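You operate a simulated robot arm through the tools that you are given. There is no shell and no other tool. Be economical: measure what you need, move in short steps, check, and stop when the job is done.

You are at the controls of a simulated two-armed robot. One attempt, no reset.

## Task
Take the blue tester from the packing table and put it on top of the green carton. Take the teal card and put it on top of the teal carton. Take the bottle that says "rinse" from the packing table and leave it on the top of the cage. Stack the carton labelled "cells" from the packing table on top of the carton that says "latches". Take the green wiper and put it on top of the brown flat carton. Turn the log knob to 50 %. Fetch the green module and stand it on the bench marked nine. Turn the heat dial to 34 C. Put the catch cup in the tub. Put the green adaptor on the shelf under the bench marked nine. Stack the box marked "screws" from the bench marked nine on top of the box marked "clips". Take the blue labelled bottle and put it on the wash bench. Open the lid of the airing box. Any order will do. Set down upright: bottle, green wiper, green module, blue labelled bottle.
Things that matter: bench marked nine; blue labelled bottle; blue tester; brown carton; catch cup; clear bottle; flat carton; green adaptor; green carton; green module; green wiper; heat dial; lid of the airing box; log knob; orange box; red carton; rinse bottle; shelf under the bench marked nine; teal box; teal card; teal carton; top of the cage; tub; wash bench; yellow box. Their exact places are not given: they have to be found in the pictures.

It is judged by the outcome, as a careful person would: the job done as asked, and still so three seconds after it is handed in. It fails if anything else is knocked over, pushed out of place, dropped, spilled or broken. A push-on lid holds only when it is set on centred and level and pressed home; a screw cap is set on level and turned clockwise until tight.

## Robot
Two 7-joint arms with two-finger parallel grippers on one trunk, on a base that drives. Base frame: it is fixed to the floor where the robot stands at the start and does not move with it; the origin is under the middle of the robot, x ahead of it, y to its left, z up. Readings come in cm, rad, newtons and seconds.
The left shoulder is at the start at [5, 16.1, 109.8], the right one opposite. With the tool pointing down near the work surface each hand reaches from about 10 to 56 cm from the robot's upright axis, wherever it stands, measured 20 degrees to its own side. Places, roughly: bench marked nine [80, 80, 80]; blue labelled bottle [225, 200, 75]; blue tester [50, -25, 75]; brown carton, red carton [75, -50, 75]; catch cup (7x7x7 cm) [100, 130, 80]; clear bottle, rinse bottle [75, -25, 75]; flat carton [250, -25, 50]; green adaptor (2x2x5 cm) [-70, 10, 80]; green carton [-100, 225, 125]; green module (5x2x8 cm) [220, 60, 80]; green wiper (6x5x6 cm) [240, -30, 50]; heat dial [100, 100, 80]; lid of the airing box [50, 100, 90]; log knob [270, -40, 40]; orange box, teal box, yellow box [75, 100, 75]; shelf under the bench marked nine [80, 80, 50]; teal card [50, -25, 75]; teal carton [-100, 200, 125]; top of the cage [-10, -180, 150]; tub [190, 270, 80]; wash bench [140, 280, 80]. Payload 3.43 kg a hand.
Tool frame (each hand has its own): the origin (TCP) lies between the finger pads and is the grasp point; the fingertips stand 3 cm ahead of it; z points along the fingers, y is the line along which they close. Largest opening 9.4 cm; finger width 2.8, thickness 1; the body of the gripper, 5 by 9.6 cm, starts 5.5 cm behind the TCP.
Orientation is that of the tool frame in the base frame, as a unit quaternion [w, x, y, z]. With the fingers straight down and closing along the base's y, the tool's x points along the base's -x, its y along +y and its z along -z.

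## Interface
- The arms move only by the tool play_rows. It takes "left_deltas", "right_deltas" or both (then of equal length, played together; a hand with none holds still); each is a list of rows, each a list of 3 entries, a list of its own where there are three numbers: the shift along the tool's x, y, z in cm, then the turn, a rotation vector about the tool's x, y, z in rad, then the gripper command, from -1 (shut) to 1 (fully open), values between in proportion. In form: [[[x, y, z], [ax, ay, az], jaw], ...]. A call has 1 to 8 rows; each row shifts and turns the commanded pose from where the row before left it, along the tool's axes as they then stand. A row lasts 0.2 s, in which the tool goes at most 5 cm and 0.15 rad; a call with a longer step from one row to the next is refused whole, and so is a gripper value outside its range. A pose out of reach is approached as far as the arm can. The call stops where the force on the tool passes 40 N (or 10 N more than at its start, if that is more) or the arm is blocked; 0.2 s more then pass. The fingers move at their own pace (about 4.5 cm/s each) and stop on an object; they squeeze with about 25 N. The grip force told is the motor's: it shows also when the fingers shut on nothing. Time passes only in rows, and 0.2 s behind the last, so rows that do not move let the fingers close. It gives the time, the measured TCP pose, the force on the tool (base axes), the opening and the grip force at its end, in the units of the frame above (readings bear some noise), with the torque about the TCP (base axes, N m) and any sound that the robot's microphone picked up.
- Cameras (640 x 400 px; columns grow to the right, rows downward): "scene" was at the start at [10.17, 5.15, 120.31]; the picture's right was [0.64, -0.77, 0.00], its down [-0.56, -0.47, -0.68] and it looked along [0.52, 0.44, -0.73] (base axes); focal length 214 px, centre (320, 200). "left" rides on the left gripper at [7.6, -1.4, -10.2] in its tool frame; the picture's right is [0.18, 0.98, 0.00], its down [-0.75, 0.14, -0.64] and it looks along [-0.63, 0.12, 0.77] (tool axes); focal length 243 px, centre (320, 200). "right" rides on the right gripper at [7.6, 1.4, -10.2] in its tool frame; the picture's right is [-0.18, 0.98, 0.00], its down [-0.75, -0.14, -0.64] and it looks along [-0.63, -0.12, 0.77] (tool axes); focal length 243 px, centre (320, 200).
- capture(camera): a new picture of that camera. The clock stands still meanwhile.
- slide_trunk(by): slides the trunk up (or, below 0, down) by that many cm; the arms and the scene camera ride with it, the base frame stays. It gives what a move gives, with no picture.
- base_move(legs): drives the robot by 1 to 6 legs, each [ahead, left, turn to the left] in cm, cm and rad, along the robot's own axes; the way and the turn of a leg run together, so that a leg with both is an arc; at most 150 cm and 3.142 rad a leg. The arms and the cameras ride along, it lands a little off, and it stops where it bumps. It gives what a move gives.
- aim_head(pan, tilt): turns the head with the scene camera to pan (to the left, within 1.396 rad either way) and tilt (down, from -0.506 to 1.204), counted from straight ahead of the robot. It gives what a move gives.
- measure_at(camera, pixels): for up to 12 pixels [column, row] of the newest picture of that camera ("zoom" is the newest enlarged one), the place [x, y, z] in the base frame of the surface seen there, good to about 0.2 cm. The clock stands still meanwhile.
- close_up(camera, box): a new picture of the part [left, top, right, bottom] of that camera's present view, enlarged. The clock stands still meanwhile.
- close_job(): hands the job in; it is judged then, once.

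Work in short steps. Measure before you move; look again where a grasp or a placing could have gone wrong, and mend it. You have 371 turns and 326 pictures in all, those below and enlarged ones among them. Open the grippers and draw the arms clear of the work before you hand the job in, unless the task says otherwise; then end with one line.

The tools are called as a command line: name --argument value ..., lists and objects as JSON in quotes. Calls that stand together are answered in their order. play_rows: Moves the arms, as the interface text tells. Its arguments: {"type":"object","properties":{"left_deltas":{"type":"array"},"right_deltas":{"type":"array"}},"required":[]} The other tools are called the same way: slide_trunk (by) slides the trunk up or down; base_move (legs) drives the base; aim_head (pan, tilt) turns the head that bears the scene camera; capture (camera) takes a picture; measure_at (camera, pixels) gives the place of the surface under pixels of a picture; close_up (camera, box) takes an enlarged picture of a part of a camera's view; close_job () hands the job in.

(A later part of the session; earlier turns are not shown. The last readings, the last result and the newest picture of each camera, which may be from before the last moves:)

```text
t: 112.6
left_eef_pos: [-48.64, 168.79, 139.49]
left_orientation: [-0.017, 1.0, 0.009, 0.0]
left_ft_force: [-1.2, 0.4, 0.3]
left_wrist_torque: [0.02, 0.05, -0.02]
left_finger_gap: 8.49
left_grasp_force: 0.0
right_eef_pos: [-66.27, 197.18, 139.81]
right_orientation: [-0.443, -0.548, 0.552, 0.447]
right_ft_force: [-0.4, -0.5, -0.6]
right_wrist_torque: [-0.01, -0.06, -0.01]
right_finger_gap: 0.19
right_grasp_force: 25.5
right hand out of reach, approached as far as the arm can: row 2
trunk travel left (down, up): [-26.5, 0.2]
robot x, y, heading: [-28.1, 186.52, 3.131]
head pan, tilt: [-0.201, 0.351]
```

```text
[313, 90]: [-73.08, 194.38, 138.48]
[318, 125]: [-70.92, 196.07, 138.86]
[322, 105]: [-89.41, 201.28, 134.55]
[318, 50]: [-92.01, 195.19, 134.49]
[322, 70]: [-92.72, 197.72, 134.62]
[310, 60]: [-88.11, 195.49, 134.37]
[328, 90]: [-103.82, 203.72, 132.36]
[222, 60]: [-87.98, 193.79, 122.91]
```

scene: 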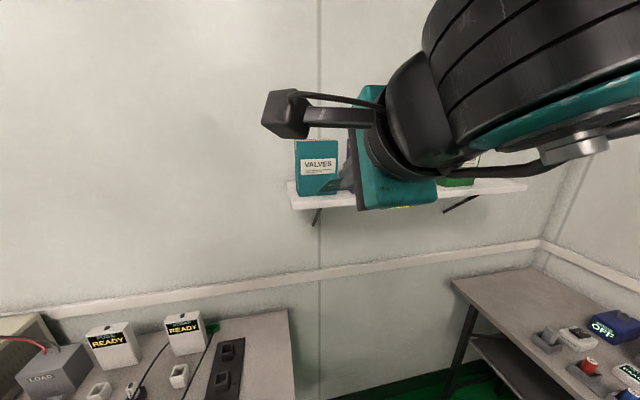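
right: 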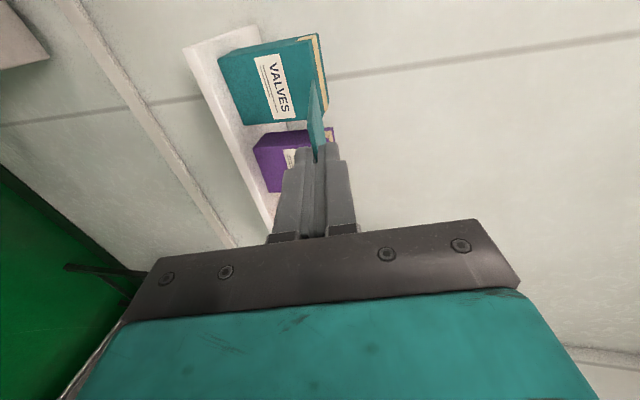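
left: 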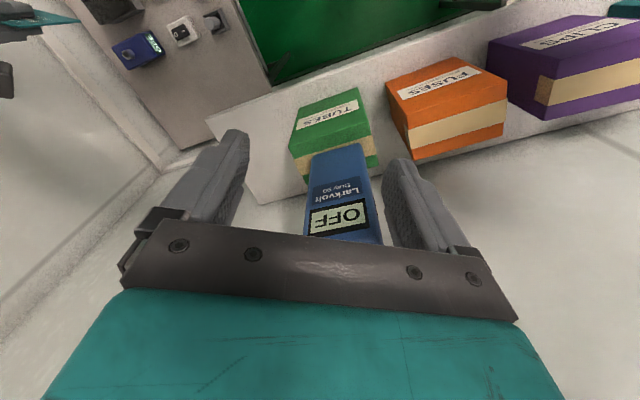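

Move forward 17.5 cm at this height.

play_rows --right_deltas '[[[-0.1, 0.94, 4.4], [0, 0, 0], -1], [[-0.1, 0.94, 4.4], [0, 0, 0], -1], [[-0.1, 0.94, 4.4], [0, 0, 0], -1], [[0, 0.85, 4.0], [0, 0, 0], -1], [[0, 0, 0], [0, 0, 0], -1]]'

capture --camera "right"

capture --camera "scene"

```text
t: 113.8
left_eef_pos: [-48.59, 168.71, 139.43]
left_orientation: [-0.018, 1.0, 0.008, 0.0]
left_ft_force: [0.8, -0.6, -0.1]
left_wrist_torque: [-0.02, -0.03, 0.0]
left_finger_gap: 8.47
left_grasp_force: 0.0
right_eef_pos: [-83.71, 197.73, 140.3]
right_orientation: [-0.443, -0.546, 0.552, 0.449]
right_ft_force: [0.0, -0.2, 0.9]
right_wrist_torque: [-0.01, 0.0, 0.01]
right_finger_gap: 0.16
right_grasp_force: 25.0
trunk travel left (down, up): [-26.5, 0.2]
robot x, y, heading: [-28.27, 186.55, 3.124]
head pan, tilt: [-0.201, 0.351]
```

```text
275 pictures are left
```

right: 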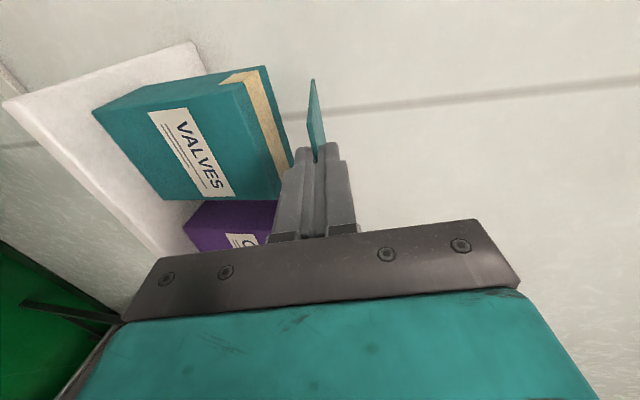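

```text
274 pictures are left
```

scene: 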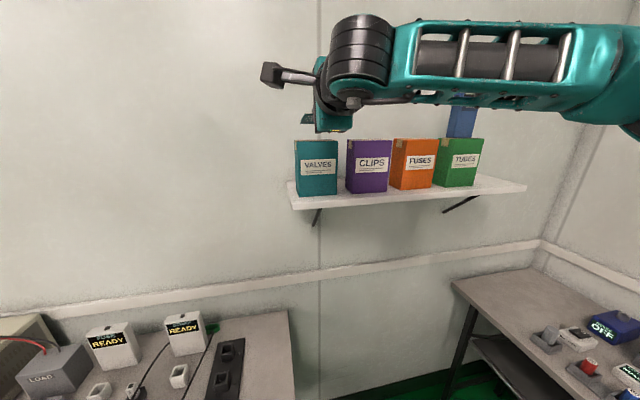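

Card is over the carton. Lower 2.8 cm then check.

play_rows --right_deltas '[[[0, -1.37, 0.29], [0, 0, 0], -1], [[0, -1.37, 0.29], [0, 0, 0], -1], [[0, 0, 0], [0, 0, 0], -1]]'

close_up --camera "right" --box '[200, 40, 400, 220]'

```text
t: 114.6
left_eef_pos: [-48.82, 168.77, 139.43]
left_orientation: [-0.018, 1.0, 0.009, 0.0]
left_ft_force: [-0.2, -0.9, 0.6]
left_wrist_torque: [-0.01, 0.02, -0.02]
left_finger_gap: 8.44
left_grasp_force: 0.1
right_eef_pos: [-83.72, 197.84, 137.21]
right_orientation: [-0.443, -0.547, 0.552, 0.448]
right_ft_force: [0.6, 0.1, 0.1]
right_wrist_torque: [-0.01, -0.04, 0.01]
right_finger_gap: 0.14
right_grasp_force: 24.3
trunk travel left (down, up): [-26.5, 0.2]
robot x, y, heading: [-28.41, 186.46, 3.134]
head pan, tilt: [-0.201, 0.351]
```

```text
2.22 times, centred on (300, 130) of right
```

zoom: 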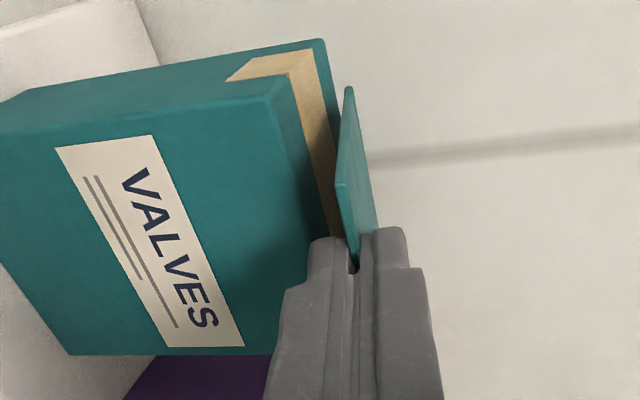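

Lower further in small steps until contact.

play_rows --right_deltas '[[[0, -0.4, 0.08], [0, 0, 0], -1], [[0, -0.3, 0.06], [0, 0, 0], -1], [[0, 0, 0], [0, 0, 0], -1]]'

close_up --camera "right" --box '[200, 40, 400, 220]'

close_up --camera "scene" --box '[270, 100, 370, 210]'

```text
t: 115.4
left_eef_pos: [-48.73, 168.78, 139.41]
left_orientation: [-0.017, 1.0, 0.009, 0.0]
left_ft_force: [-0.5, 0.1, -0.5]
left_wrist_torque: [0.02, 0.04, -0.01]
left_finger_gap: 8.47
left_grasp_force: 0.0
right_eef_pos: [-83.76, 197.72, 136.34]
right_orientation: [-0.443, -0.546, 0.551, 0.449]
right_ft_force: [-1.1, 0.1, 4.7]
right_wrist_torque: [-0.01, 0.44, -0.04]
right_finger_gap: 0.18
right_grasp_force: 25.2
trunk travel left (down, up): [-26.5, 0.2]
robot x, y, heading: [-28.52, 186.23, 3.132]
head pan, tilt: [-0.201, 0.351]
```

```text
2.22 times, centred on (300, 130) of right
```

zoom: 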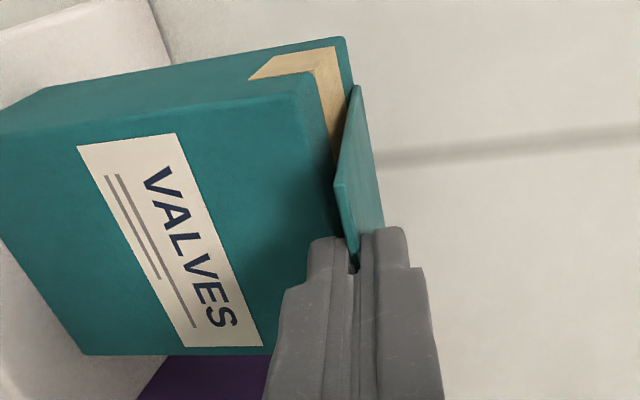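

```text
3.64 times, centred on (320, 155) of scene
```

zoom: 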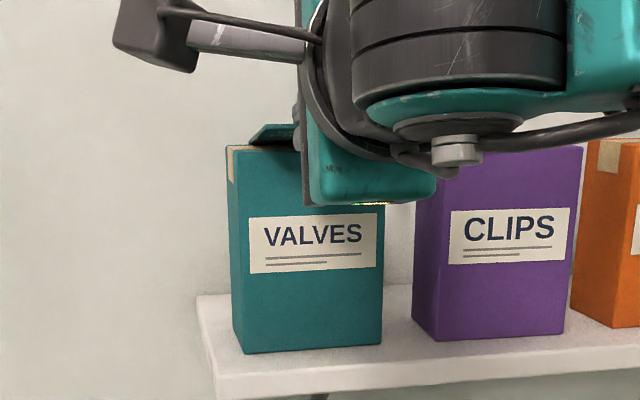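

Card touches with 4.7 N. Open to about 4 cm so it settles flat on the carton, and look.

play_rows --right_deltas '[[[0, 0, 0], [0, 0, 0], -0.5], [[0, 0, 0], [0, 0, 0], -0.2], [[0, 0, 0], [0, 0, 0], -0.1], [[0, 0, 0], [0, 0, 0], -0.1]]'

close_up --camera "right" --box '[200, 40, 400, 220]'

```text
t: 116.4
left_eef_pos: [-48.64, 168.68, 139.47]
left_orientation: [-0.018, 1.0, 0.009, 0.001]
left_ft_force: [0.2, -0.8, 0.0]
left_wrist_torque: [-0.01, -0.01, 0.0]
left_finger_gap: 8.47
left_grasp_force: 0.1
right_eef_pos: [-83.79, 197.78, 136.26]
right_orientation: [-0.443, -0.547, 0.552, 0.448]
right_ft_force: [0.5, 0.4, -0.2]
right_wrist_torque: [0.03, -0.01, -0.03]
right_finger_gap: 4.24
right_grasp_force: 0.0
trunk travel left (down, up): [-26.5, 0.2]
robot x, y, heading: [-28.41, 186.28, 3.129]
head pan, tilt: [-0.201, 0.351]
```

```text
2.22 times, centred on (300, 130) of right
```

zoom: 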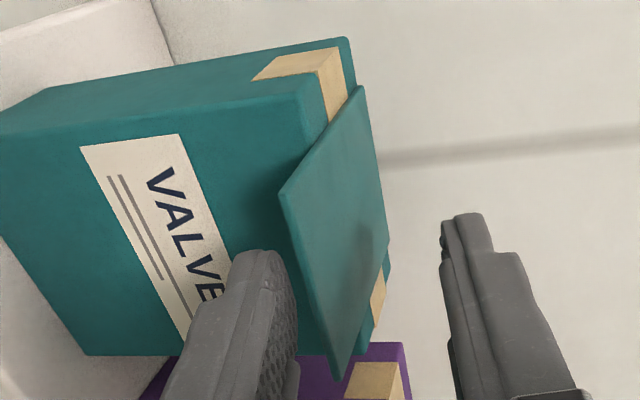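

Measure the card's corners to see whether it lies flat and balanced.

measure_at --camera "zoom" --pixels '[[357, 95], [288, 195], [338, 368], [383, 250], [335, 230], [330, 95]]'

```text
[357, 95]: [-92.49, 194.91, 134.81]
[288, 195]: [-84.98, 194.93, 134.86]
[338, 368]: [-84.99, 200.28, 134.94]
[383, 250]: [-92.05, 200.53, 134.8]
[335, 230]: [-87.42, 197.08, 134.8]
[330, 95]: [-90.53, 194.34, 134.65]
```

Card lies flat but only just balanced (x −84.9..−92.7, carton front −88). I withdraw, close the fingers and push its front edge in by ~1.8 cm.

play_rows --right_deltas '[[[0, -0.4, -1.95], [0, 0, 0], -0.1], [[0, -0.83, -3.9], [0, 0, 0], -0.1], [[0, 0, 0], [0, 0, 0], -1], [[0, 0, 0], [0, 0, 0], -1], [[0, -0.88, 0.19], [0, 0, 0], -1], [[0, 0, 0], [0, 0, 0], -1]]'

close_up --camera "right" --box '[200, 40, 400, 220]'

```text
t: 117.8
left_eef_pos: [-48.76, 168.82, 139.54]
left_orientation: [-0.017, 1.0, 0.009, 0.0]
left_ft_force: [-0.1, 0.5, 0.8]
left_wrist_torque: [0.05, 0.0, -0.02]
left_finger_gap: 8.5
left_grasp_force: 0.0
right_eef_pos: [-77.84, 197.57, 135.16]
right_orientation: [-0.443, -0.548, 0.551, 0.448]
right_ft_force: [-0.2, 0.3, 0.6]
right_wrist_torque: [0.0, 0.02, 0.0]
right_finger_gap: 0.0
right_grasp_force: 25.3
trunk travel left (down, up): [-26.5, 0.2]
robot x, y, heading: [-28.39, 186.34, 3.126]
head pan, tilt: [-0.201, 0.351]
```

```text
2.22 times, centred on (300, 130) of right
```

zoom: 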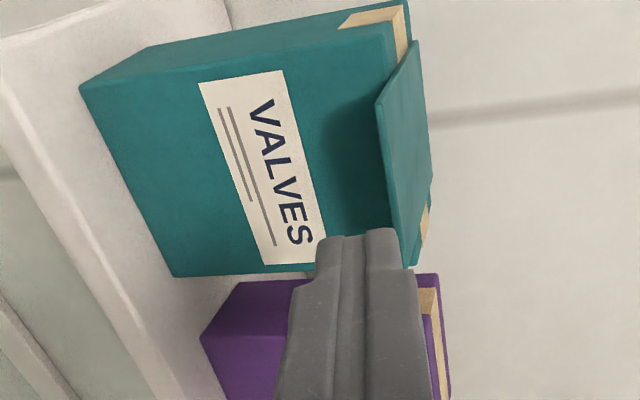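

Push forward 5.8 cm horizontally.

play_rows --right_deltas '[[[0, 0.3, 1.4], [0, 0, 0], -1], [[0, 0.3, 1.4], [0, 0, 0], -1], [[0, 0.25, 1.1], [0, 0, 0], -1], [[0, 0.2, 0.9], [0, 0, 0], -1], [[0, 0.2, 0.9], [0, 0, 0], -1], [[0, 0, 0], [0, 0, 0], -1]]'

close_up --camera "right" --box '[200, 40, 400, 220]'

```text
t: 119.2
left_eef_pos: [-48.73, 168.61, 139.35]
left_orientation: [-0.017, 1.0, 0.009, 0.0]
left_ft_force: [-0.8, 0.2, -0.6]
left_wrist_torque: [0.03, 0.01, 0.0]
left_finger_gap: 8.46
left_grasp_force: 0.1
right_eef_pos: [-83.68, 197.67, 135.44]
right_orientation: [-0.443, -0.548, 0.552, 0.447]
right_ft_force: [-0.3, 0.3, 0.4]
right_wrist_torque: [-0.05, 0.0, 0.01]
right_finger_gap: 0.02
right_grasp_force: 25.0
trunk travel left (down, up): [-26.5, 0.2]
robot x, y, heading: [-28.25, 186.35, 3.131]
head pan, tilt: [-0.201, 0.351]
```

```text
2.22 times, centred on (300, 130) of right
```

zoom: 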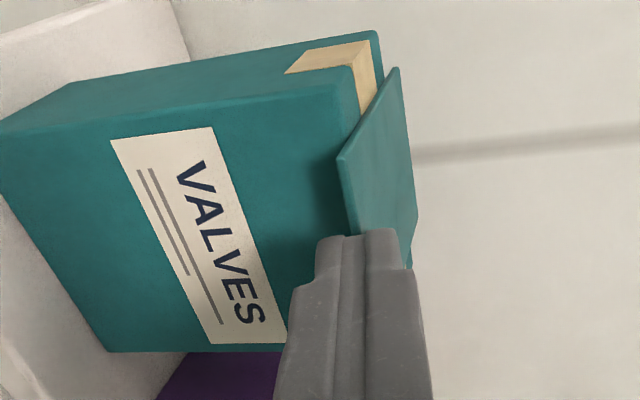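

Now retreat straight back and check.

play_rows --right_deltas '[[[0, -0.8, -3.9], [0, 0, 0], -1], [[0, -0.9, -4.2], [0, 0, 0], -1], [[0, -0.9, -4.2], [0, 0, 0], -1], [[0, -0.9, -4.2], [0, 0, 0], -1]]'

close_up --camera "right" --box '[200, 0, 400, 160]'

```text
t: 120.2
left_eef_pos: [-48.62, 168.73, 139.34]
left_orientation: [-0.016, 1.0, 0.009, -0.001]
left_ft_force: [0.3, 0.0, 0.7]
left_wrist_torque: [-0.04, -0.01, 0.03]
left_finger_gap: 8.46
left_grasp_force: 0.2
right_eef_pos: [-66.67, 197.55, 135.6]
right_orientation: [-0.443, -0.547, 0.552, 0.448]
right_ft_force: [0.1, 0.5, -0.3]
right_wrist_torque: [0.0, -0.02, 0.0]
right_finger_gap: 0.0
right_grasp_force: 25.0
trunk travel left (down, up): [-26.5, 0.2]
robot x, y, heading: [-28.62, 186.19, 3.128]
head pan, tilt: [-0.201, 0.351]
```

```text
2.50 times, centred on (300, 80) of right
```

zoom: 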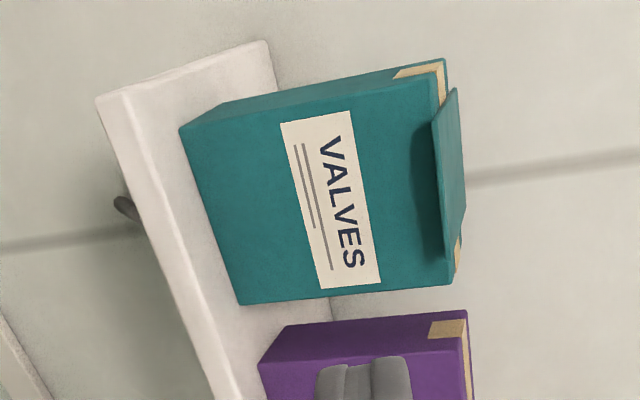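

Card sits well on the teal carton. I turn the right hand back to pointing down with natural yaw.

play_rows --right_deltas '[[[0, 0, -2], [0.136, 0, 0], 0], [[0, 0, -2], [0.136, 0, 0], 0], [[0, 0, 0], [0.136, 0, 0], 0], [[0, 0, 0], [0.136, 0, 0], 0], [[0, 0, 0], [0.136, 0, 0], 0], [[0, 0, 0], [0.136, 0, 0], 0], [[0, 0, 0], [0.136, 0, 0], 0], [[0, 0, 0], [0.136, 0, 0], 0]]'

base_move --legs '[[-14, 0, 0], [0, 100, 0]]'

play_rows --right_deltas '[[[0, 0, 0], [0.136, 0, 0], 0], [[0, 0, 0], [0.136, 0, 0], 0], [[0, 0, 0], [0, 0, -0.1428], 0], [[0, 0, 0], [0, 0, -0.1428], 0], [[0, 0, 0], [0, 0, -0.1428], 0], [[0, 0, 0], [0, 0, -0.1428], 0], [[0, 0, 0], [0, 0, -0.1428], 0], [[0, 0, 0], [0, 0, -0.1428], 0]]'

play_rows --right_deltas '[[[0, 0, 0], [0, 0, -0.1428], 0], [[0, 0, 0], [0, 0, -0.1428], 0], [[0, 0, 0], [0, 0, -0.1428], 0], [[0, 0, 0], [0, 0, -0.1428], 0], [[0, 0, 0], [0, 0, -0.1428], 0]]'

slide_trunk --by -14

base_move --legs '[[0, 72, 0]]'

aim_head --pan 0 --tilt 0.6

capture --camera "scene"

```text
t: 122.0
left_eef_pos: [-48.68, 168.84, 139.44]
left_orientation: [-0.017, 1.0, 0.009, 0.0]
left_ft_force: [-0.2, 1.4, -0.2]
left_wrist_torque: [0.01, -0.01, 0.02]
left_finger_gap: 8.45
left_grasp_force: 0.1
right_eef_pos: [-63.46, 198.61, 136.85]
right_orientation: [-0.095, -0.697, 0.704, 0.097]
right_ft_force: [0.6, -0.7, 0.5]
right_wrist_torque: [-0.03, 0.01, 0.0]
right_finger_gap: 4.7
right_grasp_force: 0.0
right hand out of reach, approached as far as the arm can: row 8
trunk travel left (down, up): [-26.5, 0.2]
robot x, y, heading: [-28.43, 186.53, 3.128]
head pan, tilt: [-0.201, 0.351]
```

```text
t: 128.1
left_eef_pos: [-34.73, 68.23, 139.37]
left_orientation: [-0.017, 1.0, 0.014, 0.001]
left_ft_force: [-0.2, 0.5, -1.4]
left_wrist_torque: [-0.02, -0.01, -0.01]
left_finger_gap: 8.47
left_grasp_force: 0.1
right_eef_pos: [-49.69, 97.74, 136.8]
right_orientation: [0.096, 0.702, -0.699, -0.097]
right_ft_force: [0.0, -0.1, -0.6]
right_wrist_torque: [0.02, 0.0, 0.0]
right_finger_gap: 4.73
right_grasp_force: 0.1
trunk travel left (down, up): [-26.5, 0.2]
robot x, y, heading: [-14.75, 85.85, -3.138]
head pan, tilt: [-0.201, 0.351]
```

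```text
t: 129.9
left_eef_pos: [-34.71, 68.17, 139.47]
left_orientation: [-0.017, 1.0, 0.015, 0.001]
left_ft_force: [0.1, -0.2, 0.1]
left_wrist_torque: [0.03, -0.02, 0.01]
left_finger_gap: 8.45
left_grasp_force: 0.2
right_eef_pos: [-49.15, 99.46, 136.42]
right_orientation: [-0.001, 0.938, -0.347, -0.001]
right_ft_force: [-0.1, -0.6, 0.2]
right_wrist_torque: [-0.01, 0.02, 0.0]
right_finger_gap: 4.71
right_grasp_force: 0.0
right hand out of reach, approached as far as the arm can: row 1, 2
trunk travel left (down, up): [-26.5, 0.2]
robot x, y, heading: [-15.06, 85.93, -3.139]
head pan, tilt: [-0.201, 0.351]
```

```text
t: 131.1
left_eef_pos: [-34.66, 68.17, 139.39]
left_orientation: [-0.017, 1.0, 0.015, 0.001]
left_ft_force: [-0.5, 0.2, 0.3]
left_wrist_torque: [0.03, 0.02, -0.01]
left_finger_gap: 8.47
left_grasp_force: 0.1
right_eef_pos: [-49.03, 99.4, 136.31]
right_orientation: [0.0, 1.0, 0.002, -0.001]
right_ft_force: [0.0, -0.5, -0.1]
right_wrist_torque: [0.02, -0.01, -0.04]
right_finger_gap: 4.68
right_grasp_force: 0.1
trunk travel left (down, up): [-26.5, 0.2]
robot x, y, heading: [-14.47, 86.35, -3.135]
head pan, tilt: [-0.201, 0.351]
```

```text
t: 132.8
left_eef_pos: [-34.73, 68.19, 125.47]
left_orientation: [-0.018, 1.0, 0.015, 0.0]
left_ft_force: [0.3, -0.2, 0.0]
left_wrist_torque: [0.02, 0.02, -0.01]
left_finger_gap: 8.44
left_grasp_force: 0.1
right_eef_pos: [-49.12, 99.39, 122.32]
right_orientation: [0.0, 1.0, 0.003, -0.001]
right_ft_force: [-0.2, -0.2, -0.8]
right_wrist_torque: [-0.01, 0.02, -0.01]
right_finger_gap: 4.71
right_grasp_force: 0.1
trunk travel left (down, up): [-12.5, 14.2]
robot x, y, heading: [-14.36, 86.29, -3.141]
head pan, tilt: [-0.201, 0.351]
```

```text
t: 136.7
left_eef_pos: [-34.38, -2.16, 125.41]
left_orientation: [-0.018, 1.0, 0.017, 0.0]
left_ft_force: [-0.3, -0.4, -0.6]
left_wrist_torque: [0.01, 0.01, -0.01]
left_finger_gap: 8.47
left_grasp_force: 0.0
right_eef_pos: [-48.9, 28.85, 122.38]
right_orientation: [0.0, 1.0, 0.005, -0.001]
right_ft_force: [0.3, 0.0, 0.1]
right_wrist_torque: [0.02, 0.05, 0.0]
right_finger_gap: 4.68
right_grasp_force: 0.0
trunk travel left (down, up): [-12.5, 14.2]
robot x, y, heading: [-14.23, 15.7, -3.138]
head pan, tilt: [-0.201, 0.351]
```

```text
t: 137.4
left_eef_pos: [-34.38, -2.23, 125.4]
left_orientation: [-0.018, 1.0, 0.016, 0.0]
left_ft_force: [0.1, 0.1, -0.4]
left_wrist_torque: [0.0, -0.01, -0.01]
left_finger_gap: 8.46
left_grasp_force: 0.0
right_eef_pos: [-48.84, 28.92, 122.36]
right_orientation: [0.0, 1.0, 0.004, -0.001]
right_ft_force: [-0.5, -0.2, -0.3]
right_wrist_torque: [0.01, 0.02, 0.01]
right_finger_gap: 4.68
right_grasp_force: 0.0
trunk travel left (down, up): [-12.5, 14.2]
robot x, y, heading: [-14.12, 16.11, -3.134]
head pan, tilt: [0.0, 0.6]
```

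```text
266 pictures are left
```

scene: 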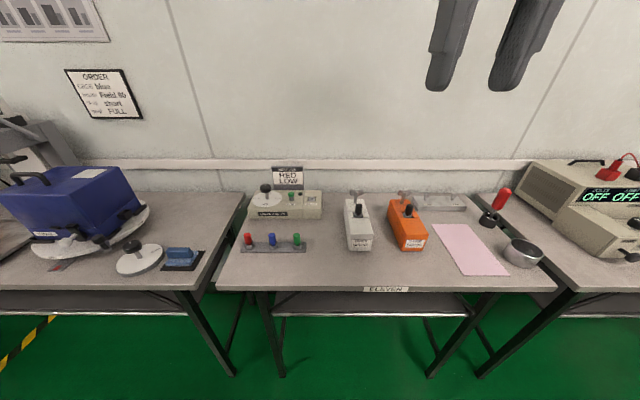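

Green adaptor likely in the rack at (297,240). Zoom there and on the notices.

close_up --camera "scene" --box '[220, 150, 350, 270]'

close_up --camera "scene" --box '[50, 60, 150, 130]'

```text
3.33 times, centred on (285, 210) of scene
```

zoom: 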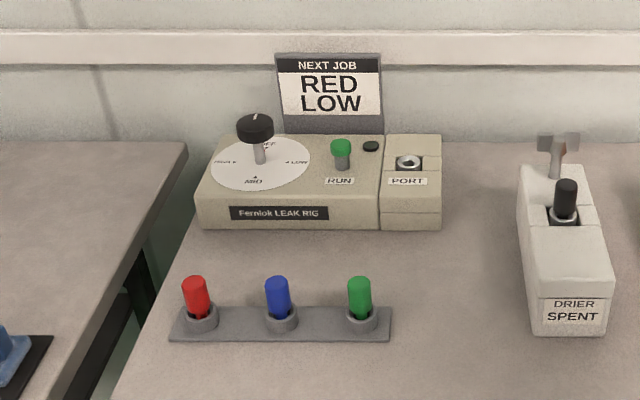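

```text
5.71 times, centred on (100, 95) of scene
```

zoom: 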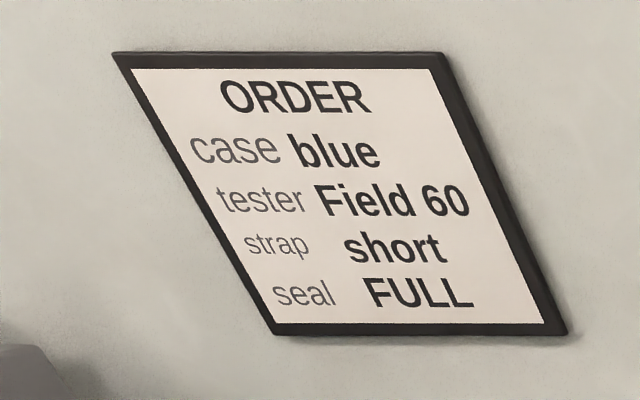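

close_up --camera "scene" --box '[230, 210, 320, 270]'

```text
6.67 times, centred on (275, 240) of scene
```

zoom: 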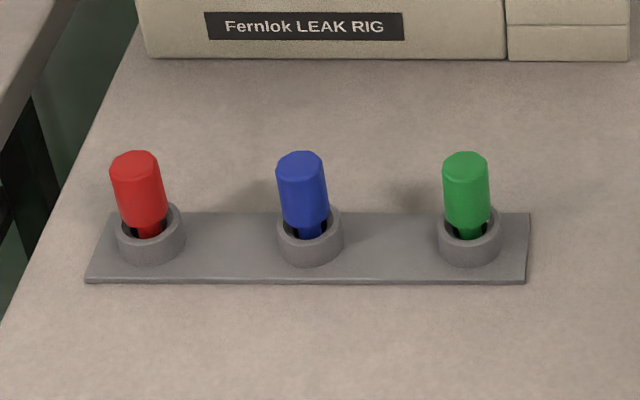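

measure_at --camera "zoom" --pixels '[[465, 160], [465, 205], [445, 190], [488, 190], [470, 240], [465, 262], [520, 275], [300, 160], [135, 160], [560, 350], [300, 390]]'

```text
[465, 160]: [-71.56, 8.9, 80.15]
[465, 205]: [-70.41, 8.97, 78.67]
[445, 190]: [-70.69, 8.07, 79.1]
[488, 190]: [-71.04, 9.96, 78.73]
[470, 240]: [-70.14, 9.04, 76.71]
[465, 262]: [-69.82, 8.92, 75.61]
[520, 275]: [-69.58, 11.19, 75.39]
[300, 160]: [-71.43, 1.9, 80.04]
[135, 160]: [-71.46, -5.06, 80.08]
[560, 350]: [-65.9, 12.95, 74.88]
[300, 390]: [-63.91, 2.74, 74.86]
```

Green adaptor at (−71.4, 9.0), top 80.2. I move the base 14 cm ahead, trunk down 12, then the left hand above it.

base_move --legs '[[14, 0, 0]]'

slide_trunk --by -12

play_rows --left_deltas '[[[-3.7, -1.9, 2.5], [0, -0.03, 0], -0.15], [[-3.7, -1.9, 2.5], [0, 0, 0], -0.15], [[-3.7, -1.9, 2.5], [0, 0, 0], -0.15], [[-3.7, -1.9, 2.5], [0, 0, 0], -0.15], [[-3.7, -1.9, 2.5], [0, 0, 0], -0.15], [[-3.7, -1.9, 2.5], [0, 0, 0], -0.15], [[0, 0, 0], [0, 0, 0], -0.15]]'

capture --camera "left"

```text
t: 138.8
left_eef_pos: [-48.72, -2.28, 125.31]
left_orientation: [-0.017, 1.0, 0.018, 0.0]
left_ft_force: [-0.1, 0.8, -0.1]
left_wrist_torque: [0.0, -0.03, 0.01]
left_finger_gap: 8.46
left_grasp_force: 0.0
right_eef_pos: [-63.19, 28.71, 122.38]
right_orientation: [0.001, 1.0, 0.004, -0.001]
right_ft_force: [0.1, -0.6, 0.6]
right_wrist_torque: [0.0, 0.0, -0.02]
right_finger_gap: 4.71
right_grasp_force: 0.0
trunk travel left (down, up): [-12.5, 14.2]
robot x, y, heading: [-28.6, 15.69, -3.133]
head pan, tilt: [0.0, 0.6]
```

```text
t: 140.3
left_eef_pos: [-48.55, -2.38, 113.46]
left_orientation: [-0.016, 1.0, 0.017, 0.0]
left_ft_force: [-1.3, 0.5, 0.4]
left_wrist_torque: [-0.02, -0.01, 0.0]
left_finger_gap: 8.47
left_grasp_force: 0.0
right_eef_pos: [-63.07, 28.82, 110.35]
right_orientation: [0.0, 1.0, 0.003, -0.001]
right_ft_force: [0.0, -0.2, 0.0]
right_wrist_torque: [0.03, -0.01, -0.02]
right_finger_gap: 4.66
right_grasp_force: 0.1
trunk travel left (down, up): [-0.5, 26.2]
robot x, y, heading: [-28.63, 15.75, -3.135]
head pan, tilt: [0.0, 0.6]
```

```text
t: 141.9
left_eef_pos: [-71.78, 8.47, 99.48]
left_orientation: [-0.016, 1.0, 0.018, -0.015]
left_ft_force: [-0.4, -0.7, 0.2]
left_wrist_torque: [-0.01, -0.03, 0.0]
left_finger_gap: 4.01
left_grasp_force: 0.1
right_eef_pos: [-63.18, 28.68, 110.45]
right_orientation: [0.0, 1.0, 0.004, -0.001]
right_ft_force: [0.4, -0.6, 0.1]
right_wrist_torque: [-0.03, -0.01, 0.02]
right_finger_gap: 4.69
right_grasp_force: 0.2
trunk travel left (down, up): [-0.5, 26.2]
robot x, y, heading: [-28.23, 15.45, -3.134]
head pan, tilt: [0.0, 0.6]
```

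```text
262 pictures are left
```

left: 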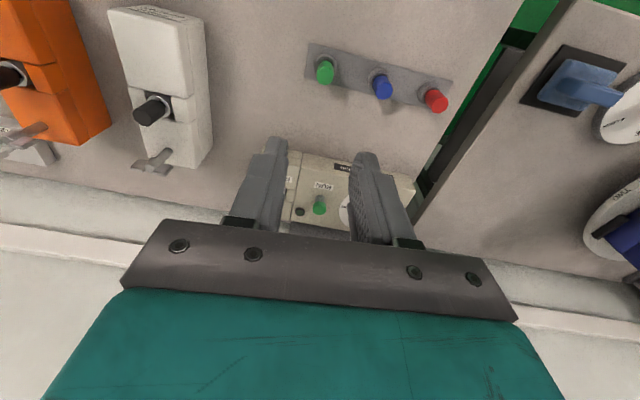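

Green one lies at (325,72). Straighten and descend over it to z 79.

play_rows --left_deltas '[[[0.4, -0.55, 4.4], [-0.032, 0.03, 0], -0.15], [[0, 0, 4.5], [0, 0, 0], -0.15], [[0, 0, 4.5], [0, 0, 0], -0.15], [[0, 0, 3], [0, 0, 0], -0.15], [[0, 0, 0], [0, 0, 0], -0.15]]'

capture --camera "left"

```text
t: 143.1
left_eef_pos: [-71.09, 9.35, 83.06]
left_orientation: [-0.001, 1.0, 0.017, 0.0]
left_ft_force: [0.3, -0.4, 1.1]
left_wrist_torque: [0.02, -0.01, -0.02]
left_finger_gap: 3.98
left_grasp_force: 0.0
right_eef_pos: [-63.15, 28.78, 110.47]
right_orientation: [0.0, 1.0, 0.004, 0.0]
right_ft_force: [0.1, 0.1, 0.5]
right_wrist_torque: [0.05, 0.0, 0.02]
right_finger_gap: 4.7
right_grasp_force: 0.0
trunk travel left (down, up): [-0.5, 26.2]
robot x, y, heading: [-28.63, 15.58, -3.135]
head pan, tilt: [0.0, 0.6]
```

```text
261 pictures are left
```

left: 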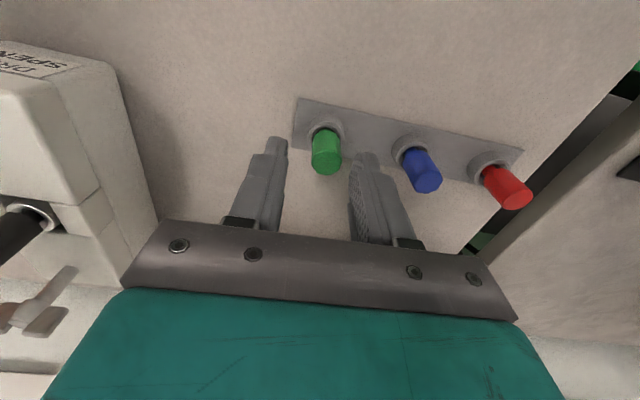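

Centred; lower 4 cm, close, lift.

play_rows --left_deltas '[[[-0.3, 0.2, 2], [0, 0, 0], -0.15], [[0, 0, 2], [0, 0, 0], -0.15], [[0, 0, 0], [0, 0, 0], -1], [[0, 0, 0], [0, 0, 0], -1], [[0, 0, 0], [0, 0, 0], -1], [[0, 0, -2], [0, 0, 0], -1], [[0, 0, -4], [0, 0, 0], -1], [[0, 0, -4.5], [0, 0, 0], -1]]'

capture --camera "left"

```text
t: 144.4
left_eef_pos: [-71.44, 8.87, 79.01]
left_orientation: [0.004, 1.0, 0.021, 0.007]
left_ft_force: [-8.0, -0.2, -13.7]
left_wrist_torque: [0.3, 0.38, -0.27]
left_finger_gap: 2.75
left_grasp_force: 44.5
right_eef_pos: [-63.36, 28.79, 110.21]
right_orientation: [-0.001, 1.0, 0.005, -0.001]
right_ft_force: [-0.4, -0.9, 0.5]
right_wrist_torque: [-0.03, -0.04, 0.0]
right_finger_gap: 4.7
right_grasp_force: 0.1
trunk travel left (down, up): [-0.5, 26.2]
robot x, y, heading: [-28.33, 15.81, -3.134]
head pan, tilt: [0.0, 0.6]
stopped in row 6 (left hand): the force on the tool passed its limit (the readings are from after the stop); the commanded pose is now the measured one
```

```text
260 pictures are left
```

left: 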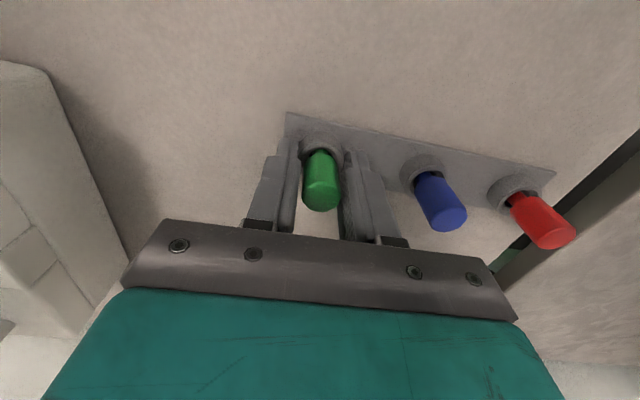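

The tips clamped the socket ring. Open, rise 1.1 cm, grip only the adaptor.

play_rows --left_deltas '[[[0, 0, 0], [0, 0, 0], -0.15], [[0, 0, 0], [0, 0, 0], -0.15], [[0, 0, -1.1], [0, 0, 0], -0.15], [[0, 0, 0], [0, 0, 0], -1], [[0, 0, 0], [0, 0, 0], -1], [[0, 0, 0], [0, 0, 0], -1]]'

```text
t: 145.8
left_eef_pos: [-71.34, 8.95, 80.4]
left_orientation: [0.004, 1.0, 0.02, 0.006]
left_ft_force: [-0.4, 0.5, 0.3]
left_wrist_torque: [0.01, 0.0, 0.0]
left_finger_gap: 1.79
left_grasp_force: 25.4
right_eef_pos: [-63.17, 28.7, 110.37]
right_orientation: [-0.001, 1.0, 0.005, -0.002]
right_ft_force: [0.1, -0.7, -0.4]
right_wrist_torque: [0.03, -0.01, -0.01]
right_finger_gap: 4.7
right_grasp_force: 0.0
trunk travel left (down, up): [-0.5, 26.2]
robot x, y, heading: [-28.28, 15.63, -3.135]
head pan, tilt: [0.0, 0.6]
```

Gap 1.8: the adaptor. Lift it.

play_rows --left_deltas '[[[0, 0, -1.5], [0, 0, 0], -1], [[0, 0, -3], [0, 0, 0], -1], [[0, 0, -4.5], [0, 0, 0], -1], [[0, 0, -4.5], [0, 0, 0], -1], [[4, 0, -2], [0, 0, 0], -1], [[4, 0, 0], [0, 0, 0], -1]]'

capture --camera "left"

```text
t: 147.2
left_eef_pos: [-63.4, 9.27, 96.2]
left_orientation: [0.005, 1.0, 0.02, 0.006]
left_ft_force: [-0.5, -0.2, -0.1]
left_wrist_torque: [0.0, 0.02, 0.03]
left_finger_gap: 1.75
left_grasp_force: 24.9
right_eef_pos: [-63.14, 28.77, 110.35]
right_orientation: [0.0, 1.0, 0.004, -0.002]
right_ft_force: [0.2, 0.3, 0.4]
right_wrist_torque: [-0.01, 0.0, 0.0]
right_finger_gap: 4.7
right_grasp_force: 0.1
trunk travel left (down, up): [-0.5, 26.2]
robot x, y, heading: [-28.4, 15.54, -3.136]
head pan, tilt: [0.0, 0.6]
```

```text
259 pictures are left
```

left: 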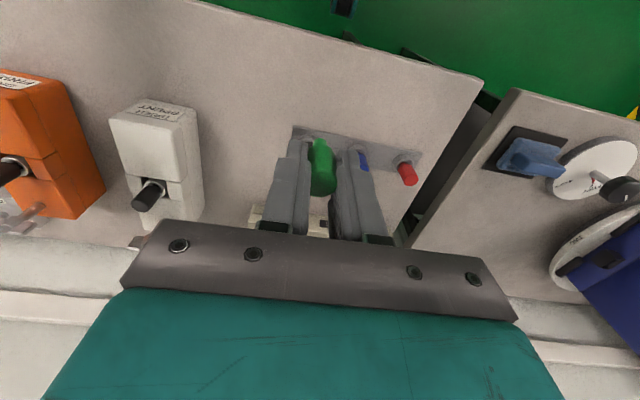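

Held. Back up, turn round and go to the bench marked nine.

base_move --legs '[[-20, 0, 0], [0, 0, 3.138], [0, 55, 0]]'

aim_head --pan 0 --tilt 0.75

capture --camera "scene"

```text
t: 158.8
left_eef_pos: [31.09, 74.97, 96.11]
left_orientation: [-0.005, 0.019, 1.0, 0.004]
left_ft_force: [0.0, -0.1, -0.2]
left_wrist_torque: [-0.02, 0.02, -0.03]
left_finger_gap: 1.8
left_grasp_force: 25.2
right_eef_pos: [29.21, 55.6, 110.4]
right_orientation: [0.001, 0.035, 0.999, 0.0]
right_ft_force: [-0.5, -0.5, -0.6]
right_wrist_torque: [-0.03, 0.02, 0.01]
right_finger_gap: 4.7
right_grasp_force: 0.1
trunk travel left (down, up): [-0.5, 26.2]
robot x, y, heading: [-3.94, 71.22, -0.072]
head pan, tilt: [0.0, 0.6]
```

```text
t: 159.5
left_eef_pos: [31.01, 74.89, 96.27]
left_orientation: [-0.005, 0.019, 1.0, 0.004]
left_ft_force: [0.9, 1.0, 0.4]
left_wrist_torque: [0.0, -0.03, 0.0]
left_finger_gap: 1.82
left_grasp_force: 25.4
right_eef_pos: [29.26, 55.61, 110.42]
right_orientation: [0.0, 0.035, 0.999, 0.0]
right_ft_force: [0.5, -0.2, -0.1]
right_wrist_torque: [0.0, 0.0, 0.03]
right_finger_gap: 4.67
right_grasp_force: 0.0
trunk travel left (down, up): [-0.5, 26.2]
robot x, y, heading: [-4.18, 71.42, -0.069]
head pan, tilt: [0.0, 0.75]
```

```text
258 pictures are left
```

scene: 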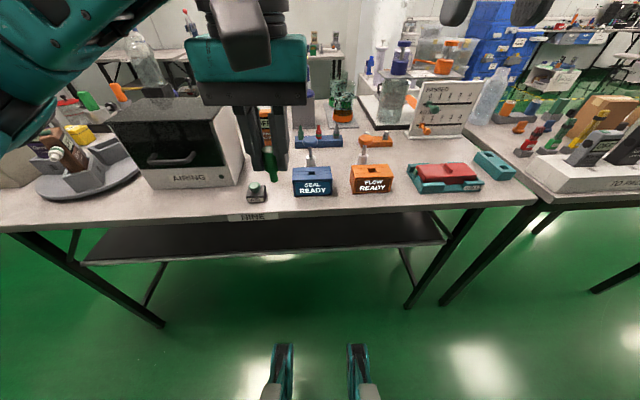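

The shelf under bench nine is the dark plate at (270,235). Measure its extents.

measure_at --camera "scene" --pixels '[[260, 232], [350, 225], [150, 245], [150, 262], [300, 253], [260, 222], [240, 216], [430, 235], [30, 232], [270, 380], [175, 180], [215, 180]]'

base_move --legs '[[0, 0, 0.07]]'

```text
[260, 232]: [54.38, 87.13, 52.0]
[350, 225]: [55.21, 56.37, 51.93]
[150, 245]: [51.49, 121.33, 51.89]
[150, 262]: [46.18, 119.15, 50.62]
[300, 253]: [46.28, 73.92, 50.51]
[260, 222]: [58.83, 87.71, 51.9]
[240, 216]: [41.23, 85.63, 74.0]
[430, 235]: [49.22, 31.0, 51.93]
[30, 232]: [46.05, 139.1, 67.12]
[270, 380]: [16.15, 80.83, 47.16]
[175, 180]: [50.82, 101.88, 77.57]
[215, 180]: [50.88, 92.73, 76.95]
```

```text
t: 160.4
left_eef_pos: [30.76, 77.4, 96.14]
left_orientation: [-0.006, -0.015, 1.0, 0.003]
left_ft_force: [-0.4, -0.3, 0.6]
left_wrist_torque: [-0.01, 0.0, 0.0]
left_finger_gap: 1.83
left_grasp_force: 24.9
right_eef_pos: [30.3, 57.95, 110.4]
right_orientation: [0.001, 0.0, 1.0, 0.0]
right_ft_force: [0.0, -0.7, -0.5]
right_wrist_torque: [-0.01, 0.0, 0.03]
right_finger_gap: 4.69
right_grasp_force: 0.1
trunk travel left (down, up): [-0.5, 26.2]
robot x, y, heading: [-4.67, 70.99, -0.004]
head pan, tilt: [0.0, 0.75]
```

I pitch the left tool 60° forward (in front of the bench), to bring the adaptor in under the bench top.

play_rows --left_deltas '[[[0, 0, 0], [0, -0.1496, 0], -1], [[0, 0, 0], [0, -0.1496, 0], -1], [[0, 0, 0], [0, -0.1496, 0], -1], [[0, 0, 0], [0, -0.1496, 0], -1], [[0, 0, 0], [0, -0.1496, 0], -1], [[0, 0, 0], [0, -0.1496, 0], -1], [[0, 0, 0], [0, -0.1496, 0], -1]]'

```text
t: 162.0
left_eef_pos: [30.68, 77.35, 96.13]
left_orientation: [0.495, -0.011, 0.869, 0.011]
left_ft_force: [0.2, 0.0, 0.0]
left_wrist_torque: [-0.01, 0.01, -0.01]
left_finger_gap: 1.86
left_grasp_force: 24.7
right_eef_pos: [30.24, 57.94, 110.43]
right_orientation: [0.002, 0.0, 1.0, 0.001]
right_ft_force: [0.0, -0.3, -0.5]
right_wrist_torque: [0.0, 0.01, 0.03]
right_finger_gap: 4.71
right_grasp_force: 0.0
trunk travel left (down, up): [-0.5, 26.2]
robot x, y, heading: [-4.49, 71.3, -0.001]
head pan, tilt: [0.0, 0.75]
```

Now straight down 38 cm in front of the bench.

play_rows --left_deltas '[[[4.16, 0, 2.4], [0, 0, 0], -1], [[4.16, 0, 2.4], [0, 0, 0], -1], [[4.16, 0, 2.4], [0, 0, 0], -1], [[4.16, 0, 2.4], [0, 0, 0], -1], [[4.16, 0, 2.4], [0, 0, 0], -1], [[4.16, 0, 2.4], [0, 0, 0], -1], [[4.16, 0, 2.4], [0, 0, 0], -1], [[3.5, 0, 2.0], [0, 0, 0], -1]]'

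capture --camera "left"

capture --camera "scene"

```text
t: 163.8
left_eef_pos: [30.68, 76.27, 59.29]
left_orientation: [0.494, -0.013, 0.869, 0.014]
left_ft_force: [-0.1, -0.1, -0.3]
left_wrist_torque: [0.02, -0.02, -0.03]
left_finger_gap: 1.85
left_grasp_force: 25.3
left hand out of reach, approached as far as the arm can: row 2, 8
right_eef_pos: [30.19, 57.91, 110.42]
right_orientation: [0.002, 0.001, 1.0, -0.001]
right_ft_force: [-0.1, 0.0, 0.3]
right_wrist_torque: [0.02, 0.04, 0.02]
right_finger_gap: 4.68
right_grasp_force: 0.1
trunk travel left (down, up): [-0.5, 26.2]
robot x, y, heading: [-4.34, 71.18, -0.004]
head pan, tilt: [0.0, 0.75]
```

```text
257 pictures are left
```

left: 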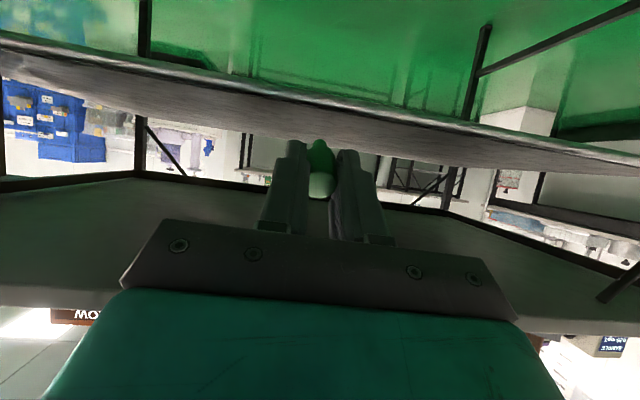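

```text
256 pictures are left
```

scene: 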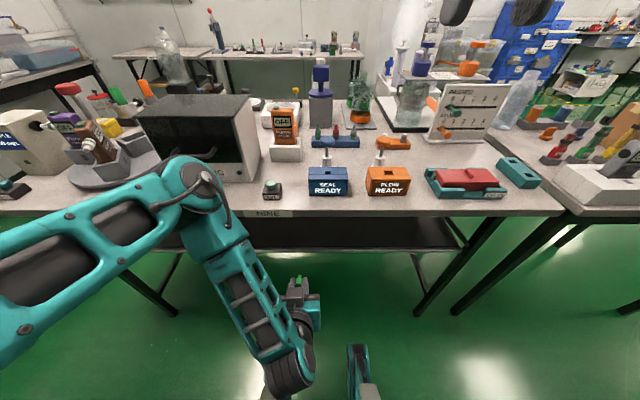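

Measure where the elbow is before driving (it is near the airing box in view).

measure_at --camera "scene" --pixels '[[190, 175], [215, 205], [185, 160], [240, 225], [300, 290], [300, 370], [200, 110], [245, 110], [235, 160], [310, 160]]'

```text
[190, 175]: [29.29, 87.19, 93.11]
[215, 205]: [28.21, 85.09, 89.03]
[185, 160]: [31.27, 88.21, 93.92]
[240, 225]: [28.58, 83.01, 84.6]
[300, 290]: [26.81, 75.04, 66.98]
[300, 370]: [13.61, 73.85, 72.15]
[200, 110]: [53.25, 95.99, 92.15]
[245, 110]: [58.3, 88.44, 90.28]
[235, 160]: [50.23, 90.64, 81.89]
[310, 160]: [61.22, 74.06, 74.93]
```

Driving would bring the elbow to the airing box; the arm can instead extend from here. Extend 18 cm forward.

play_rows --left_deltas '[[[-2.25, 0, 3.9], [0, 0, 0], -1], [[-2.25, 0, 3.9], [0, 0, 0], -1], [[-2.25, 0, 3.9], [0, 0, 0], -1], [[-2.25, 0, 3.9], [0, 0, 0], -1], [[0, 0, 0], [0, 0, 0], -1]]'

capture --camera "scene"

capture --camera "left"

```text
t: 165.0
left_eef_pos: [48.58, 76.65, 59.25]
left_orientation: [0.495, -0.012, 0.869, 0.011]
left_ft_force: [-0.6, -0.3, 0.0]
left_wrist_torque: [0.03, -0.02, 0.02]
left_finger_gap: 1.84
left_grasp_force: 25.3
right_eef_pos: [30.26, 57.79, 110.35]
right_orientation: [0.001, 0.0, 1.0, 0.0]
right_ft_force: [0.5, -0.4, -0.2]
right_wrist_torque: [0.03, 0.0, -0.01]
right_finger_gap: 4.7
right_grasp_force: 0.0
trunk travel left (down, up): [-0.5, 26.2]
robot x, y, heading: [-3.94, 71.11, 0.002]
head pan, tilt: [0.0, 0.75]
```

```text
255 pictures are left
```

scene: 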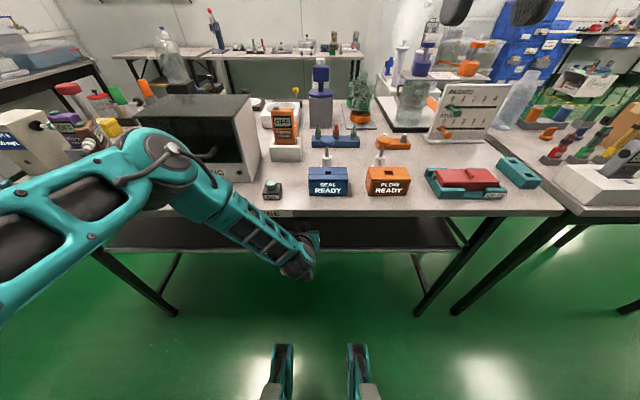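

```text
254 pictures are left
```

left: 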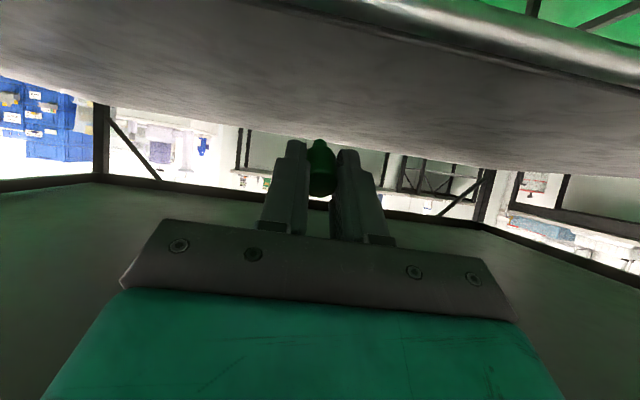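

Good: under the bench. 2.5 cm more forward, then lower toward the shelf.

play_rows --left_deltas '[[[-1.25, 0, 2.15], [0, 0, 0], -1], [[1.3, 0, 0.75], [0, 0, 0], -1], [[1.3, 0, 0.75], [0, 0, 0], -1], [[0.26, 0, 0.15], [0, 0, 0], -1], [[0.26, 0, 0.15], [0, 0, 0], -1], [[0.26, 0, 0.15], [0, 0, 0], -1]]'

capture --camera "left"

```text
t: 166.4
left_eef_pos: [51.16, 76.72, 55.47]
left_orientation: [0.492, -0.014, 0.87, 0.015]
left_ft_force: [-0.7, -1.7, 0.6]
left_wrist_torque: [-0.02, 0.01, -0.05]
left_finger_gap: 1.84
left_grasp_force: 25.3
left hand out of reach, approached as far as the arm can: row 6
right_eef_pos: [30.1, 58.01, 110.32]
right_orientation: [0.003, 0.0, 1.0, 0.0]
right_ft_force: [0.4, 0.7, -0.1]
right_wrist_torque: [-0.02, 0.02, 0.01]
right_finger_gap: 4.7
right_grasp_force: 0.0
trunk travel left (down, up): [-0.5, 26.2]
robot x, y, heading: [-4.28, 70.87, 0.002]
head pan, tilt: [0.0, 0.75]
```

```text
253 pictures are left
```

left: 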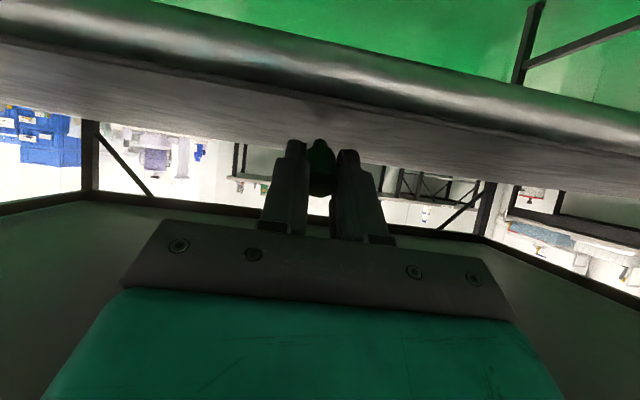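

Nearly at shelf; the arm is at its limit downwards, so use the trunk's last 0.4 cm.

slide_trunk --by -0.4

close_up --camera "left" --box '[240, 80, 400, 220]'

```text
t: 166.9
left_eef_pos: [51.17, 76.73, 54.93]
left_orientation: [0.492, -0.013, 0.87, 0.014]
left_ft_force: [0.8, -1.2, -0.2]
left_wrist_torque: [0.01, 0.04, -0.02]
left_finger_gap: 1.84
left_grasp_force: 24.6
right_eef_pos: [30.27, 57.93, 110.12]
right_orientation: [0.002, 0.0, 1.0, 0.0]
right_ft_force: [-0.6, -0.2, -0.4]
right_wrist_torque: [-0.04, 0.04, -0.01]
right_finger_gap: 4.73
right_grasp_force: 0.0
trunk travel left (down, up): [-0.1, 26.6]
robot x, y, heading: [-4.26, 71.27, 0.004]
head pan, tilt: [0.0, 0.75]
```

```text
2.86 times, centred on (320, 150) of left
```

zoom: 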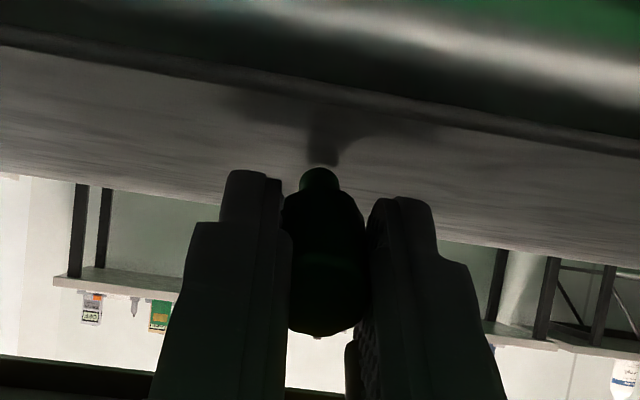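

The stem is just above its shadow. Tip the tool 0.1 rad more downward to touch.

play_rows --left_deltas '[[[0, 0, 0], [0, 0.06, 0], -1], [[0.26, 0, 0.15], [0, 0.04, 0], -1], [[0.26, 0, 0.15], [0, 0, 0], -1], [[0, 0, 0], [0, 0, 0], -1]]'

close_up --camera "left" --box '[240, 80, 400, 220]'

```text
t: 167.9
left_eef_pos: [51.17, 76.6, 54.85]
left_orientation: [0.453, -0.015, 0.891, 0.013]
left_ft_force: [-2.0, -3.4, 31.0]
left_wrist_torque: [-0.26, -0.67, 0.19]
left_finger_gap: 1.82
left_grasp_force: 25.1
right_eef_pos: [29.94, 57.87, 110.0]
right_orientation: [0.003, 0.0, 1.0, 0.0]
right_ft_force: [0.5, 0.4, 0.7]
right_wrist_torque: [0.03, -0.01, 0.01]
right_finger_gap: 4.68
right_grasp_force: 0.2
trunk travel left (down, up): [-0.1, 26.6]
robot x, y, heading: [-4.56, 71.68, -0.001]
head pan, tilt: [0.0, 0.75]
```

```text
2.86 times, centred on (320, 150) of left
```

zoom: 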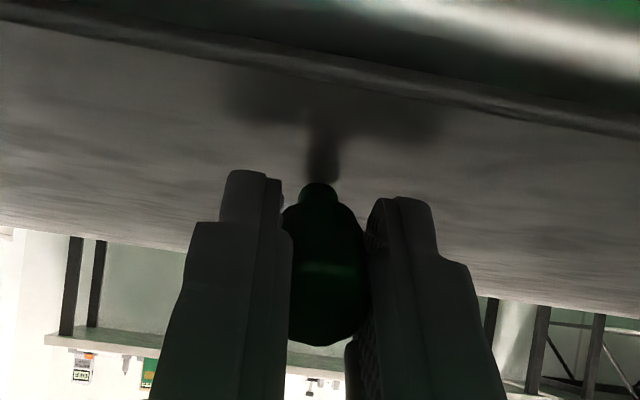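

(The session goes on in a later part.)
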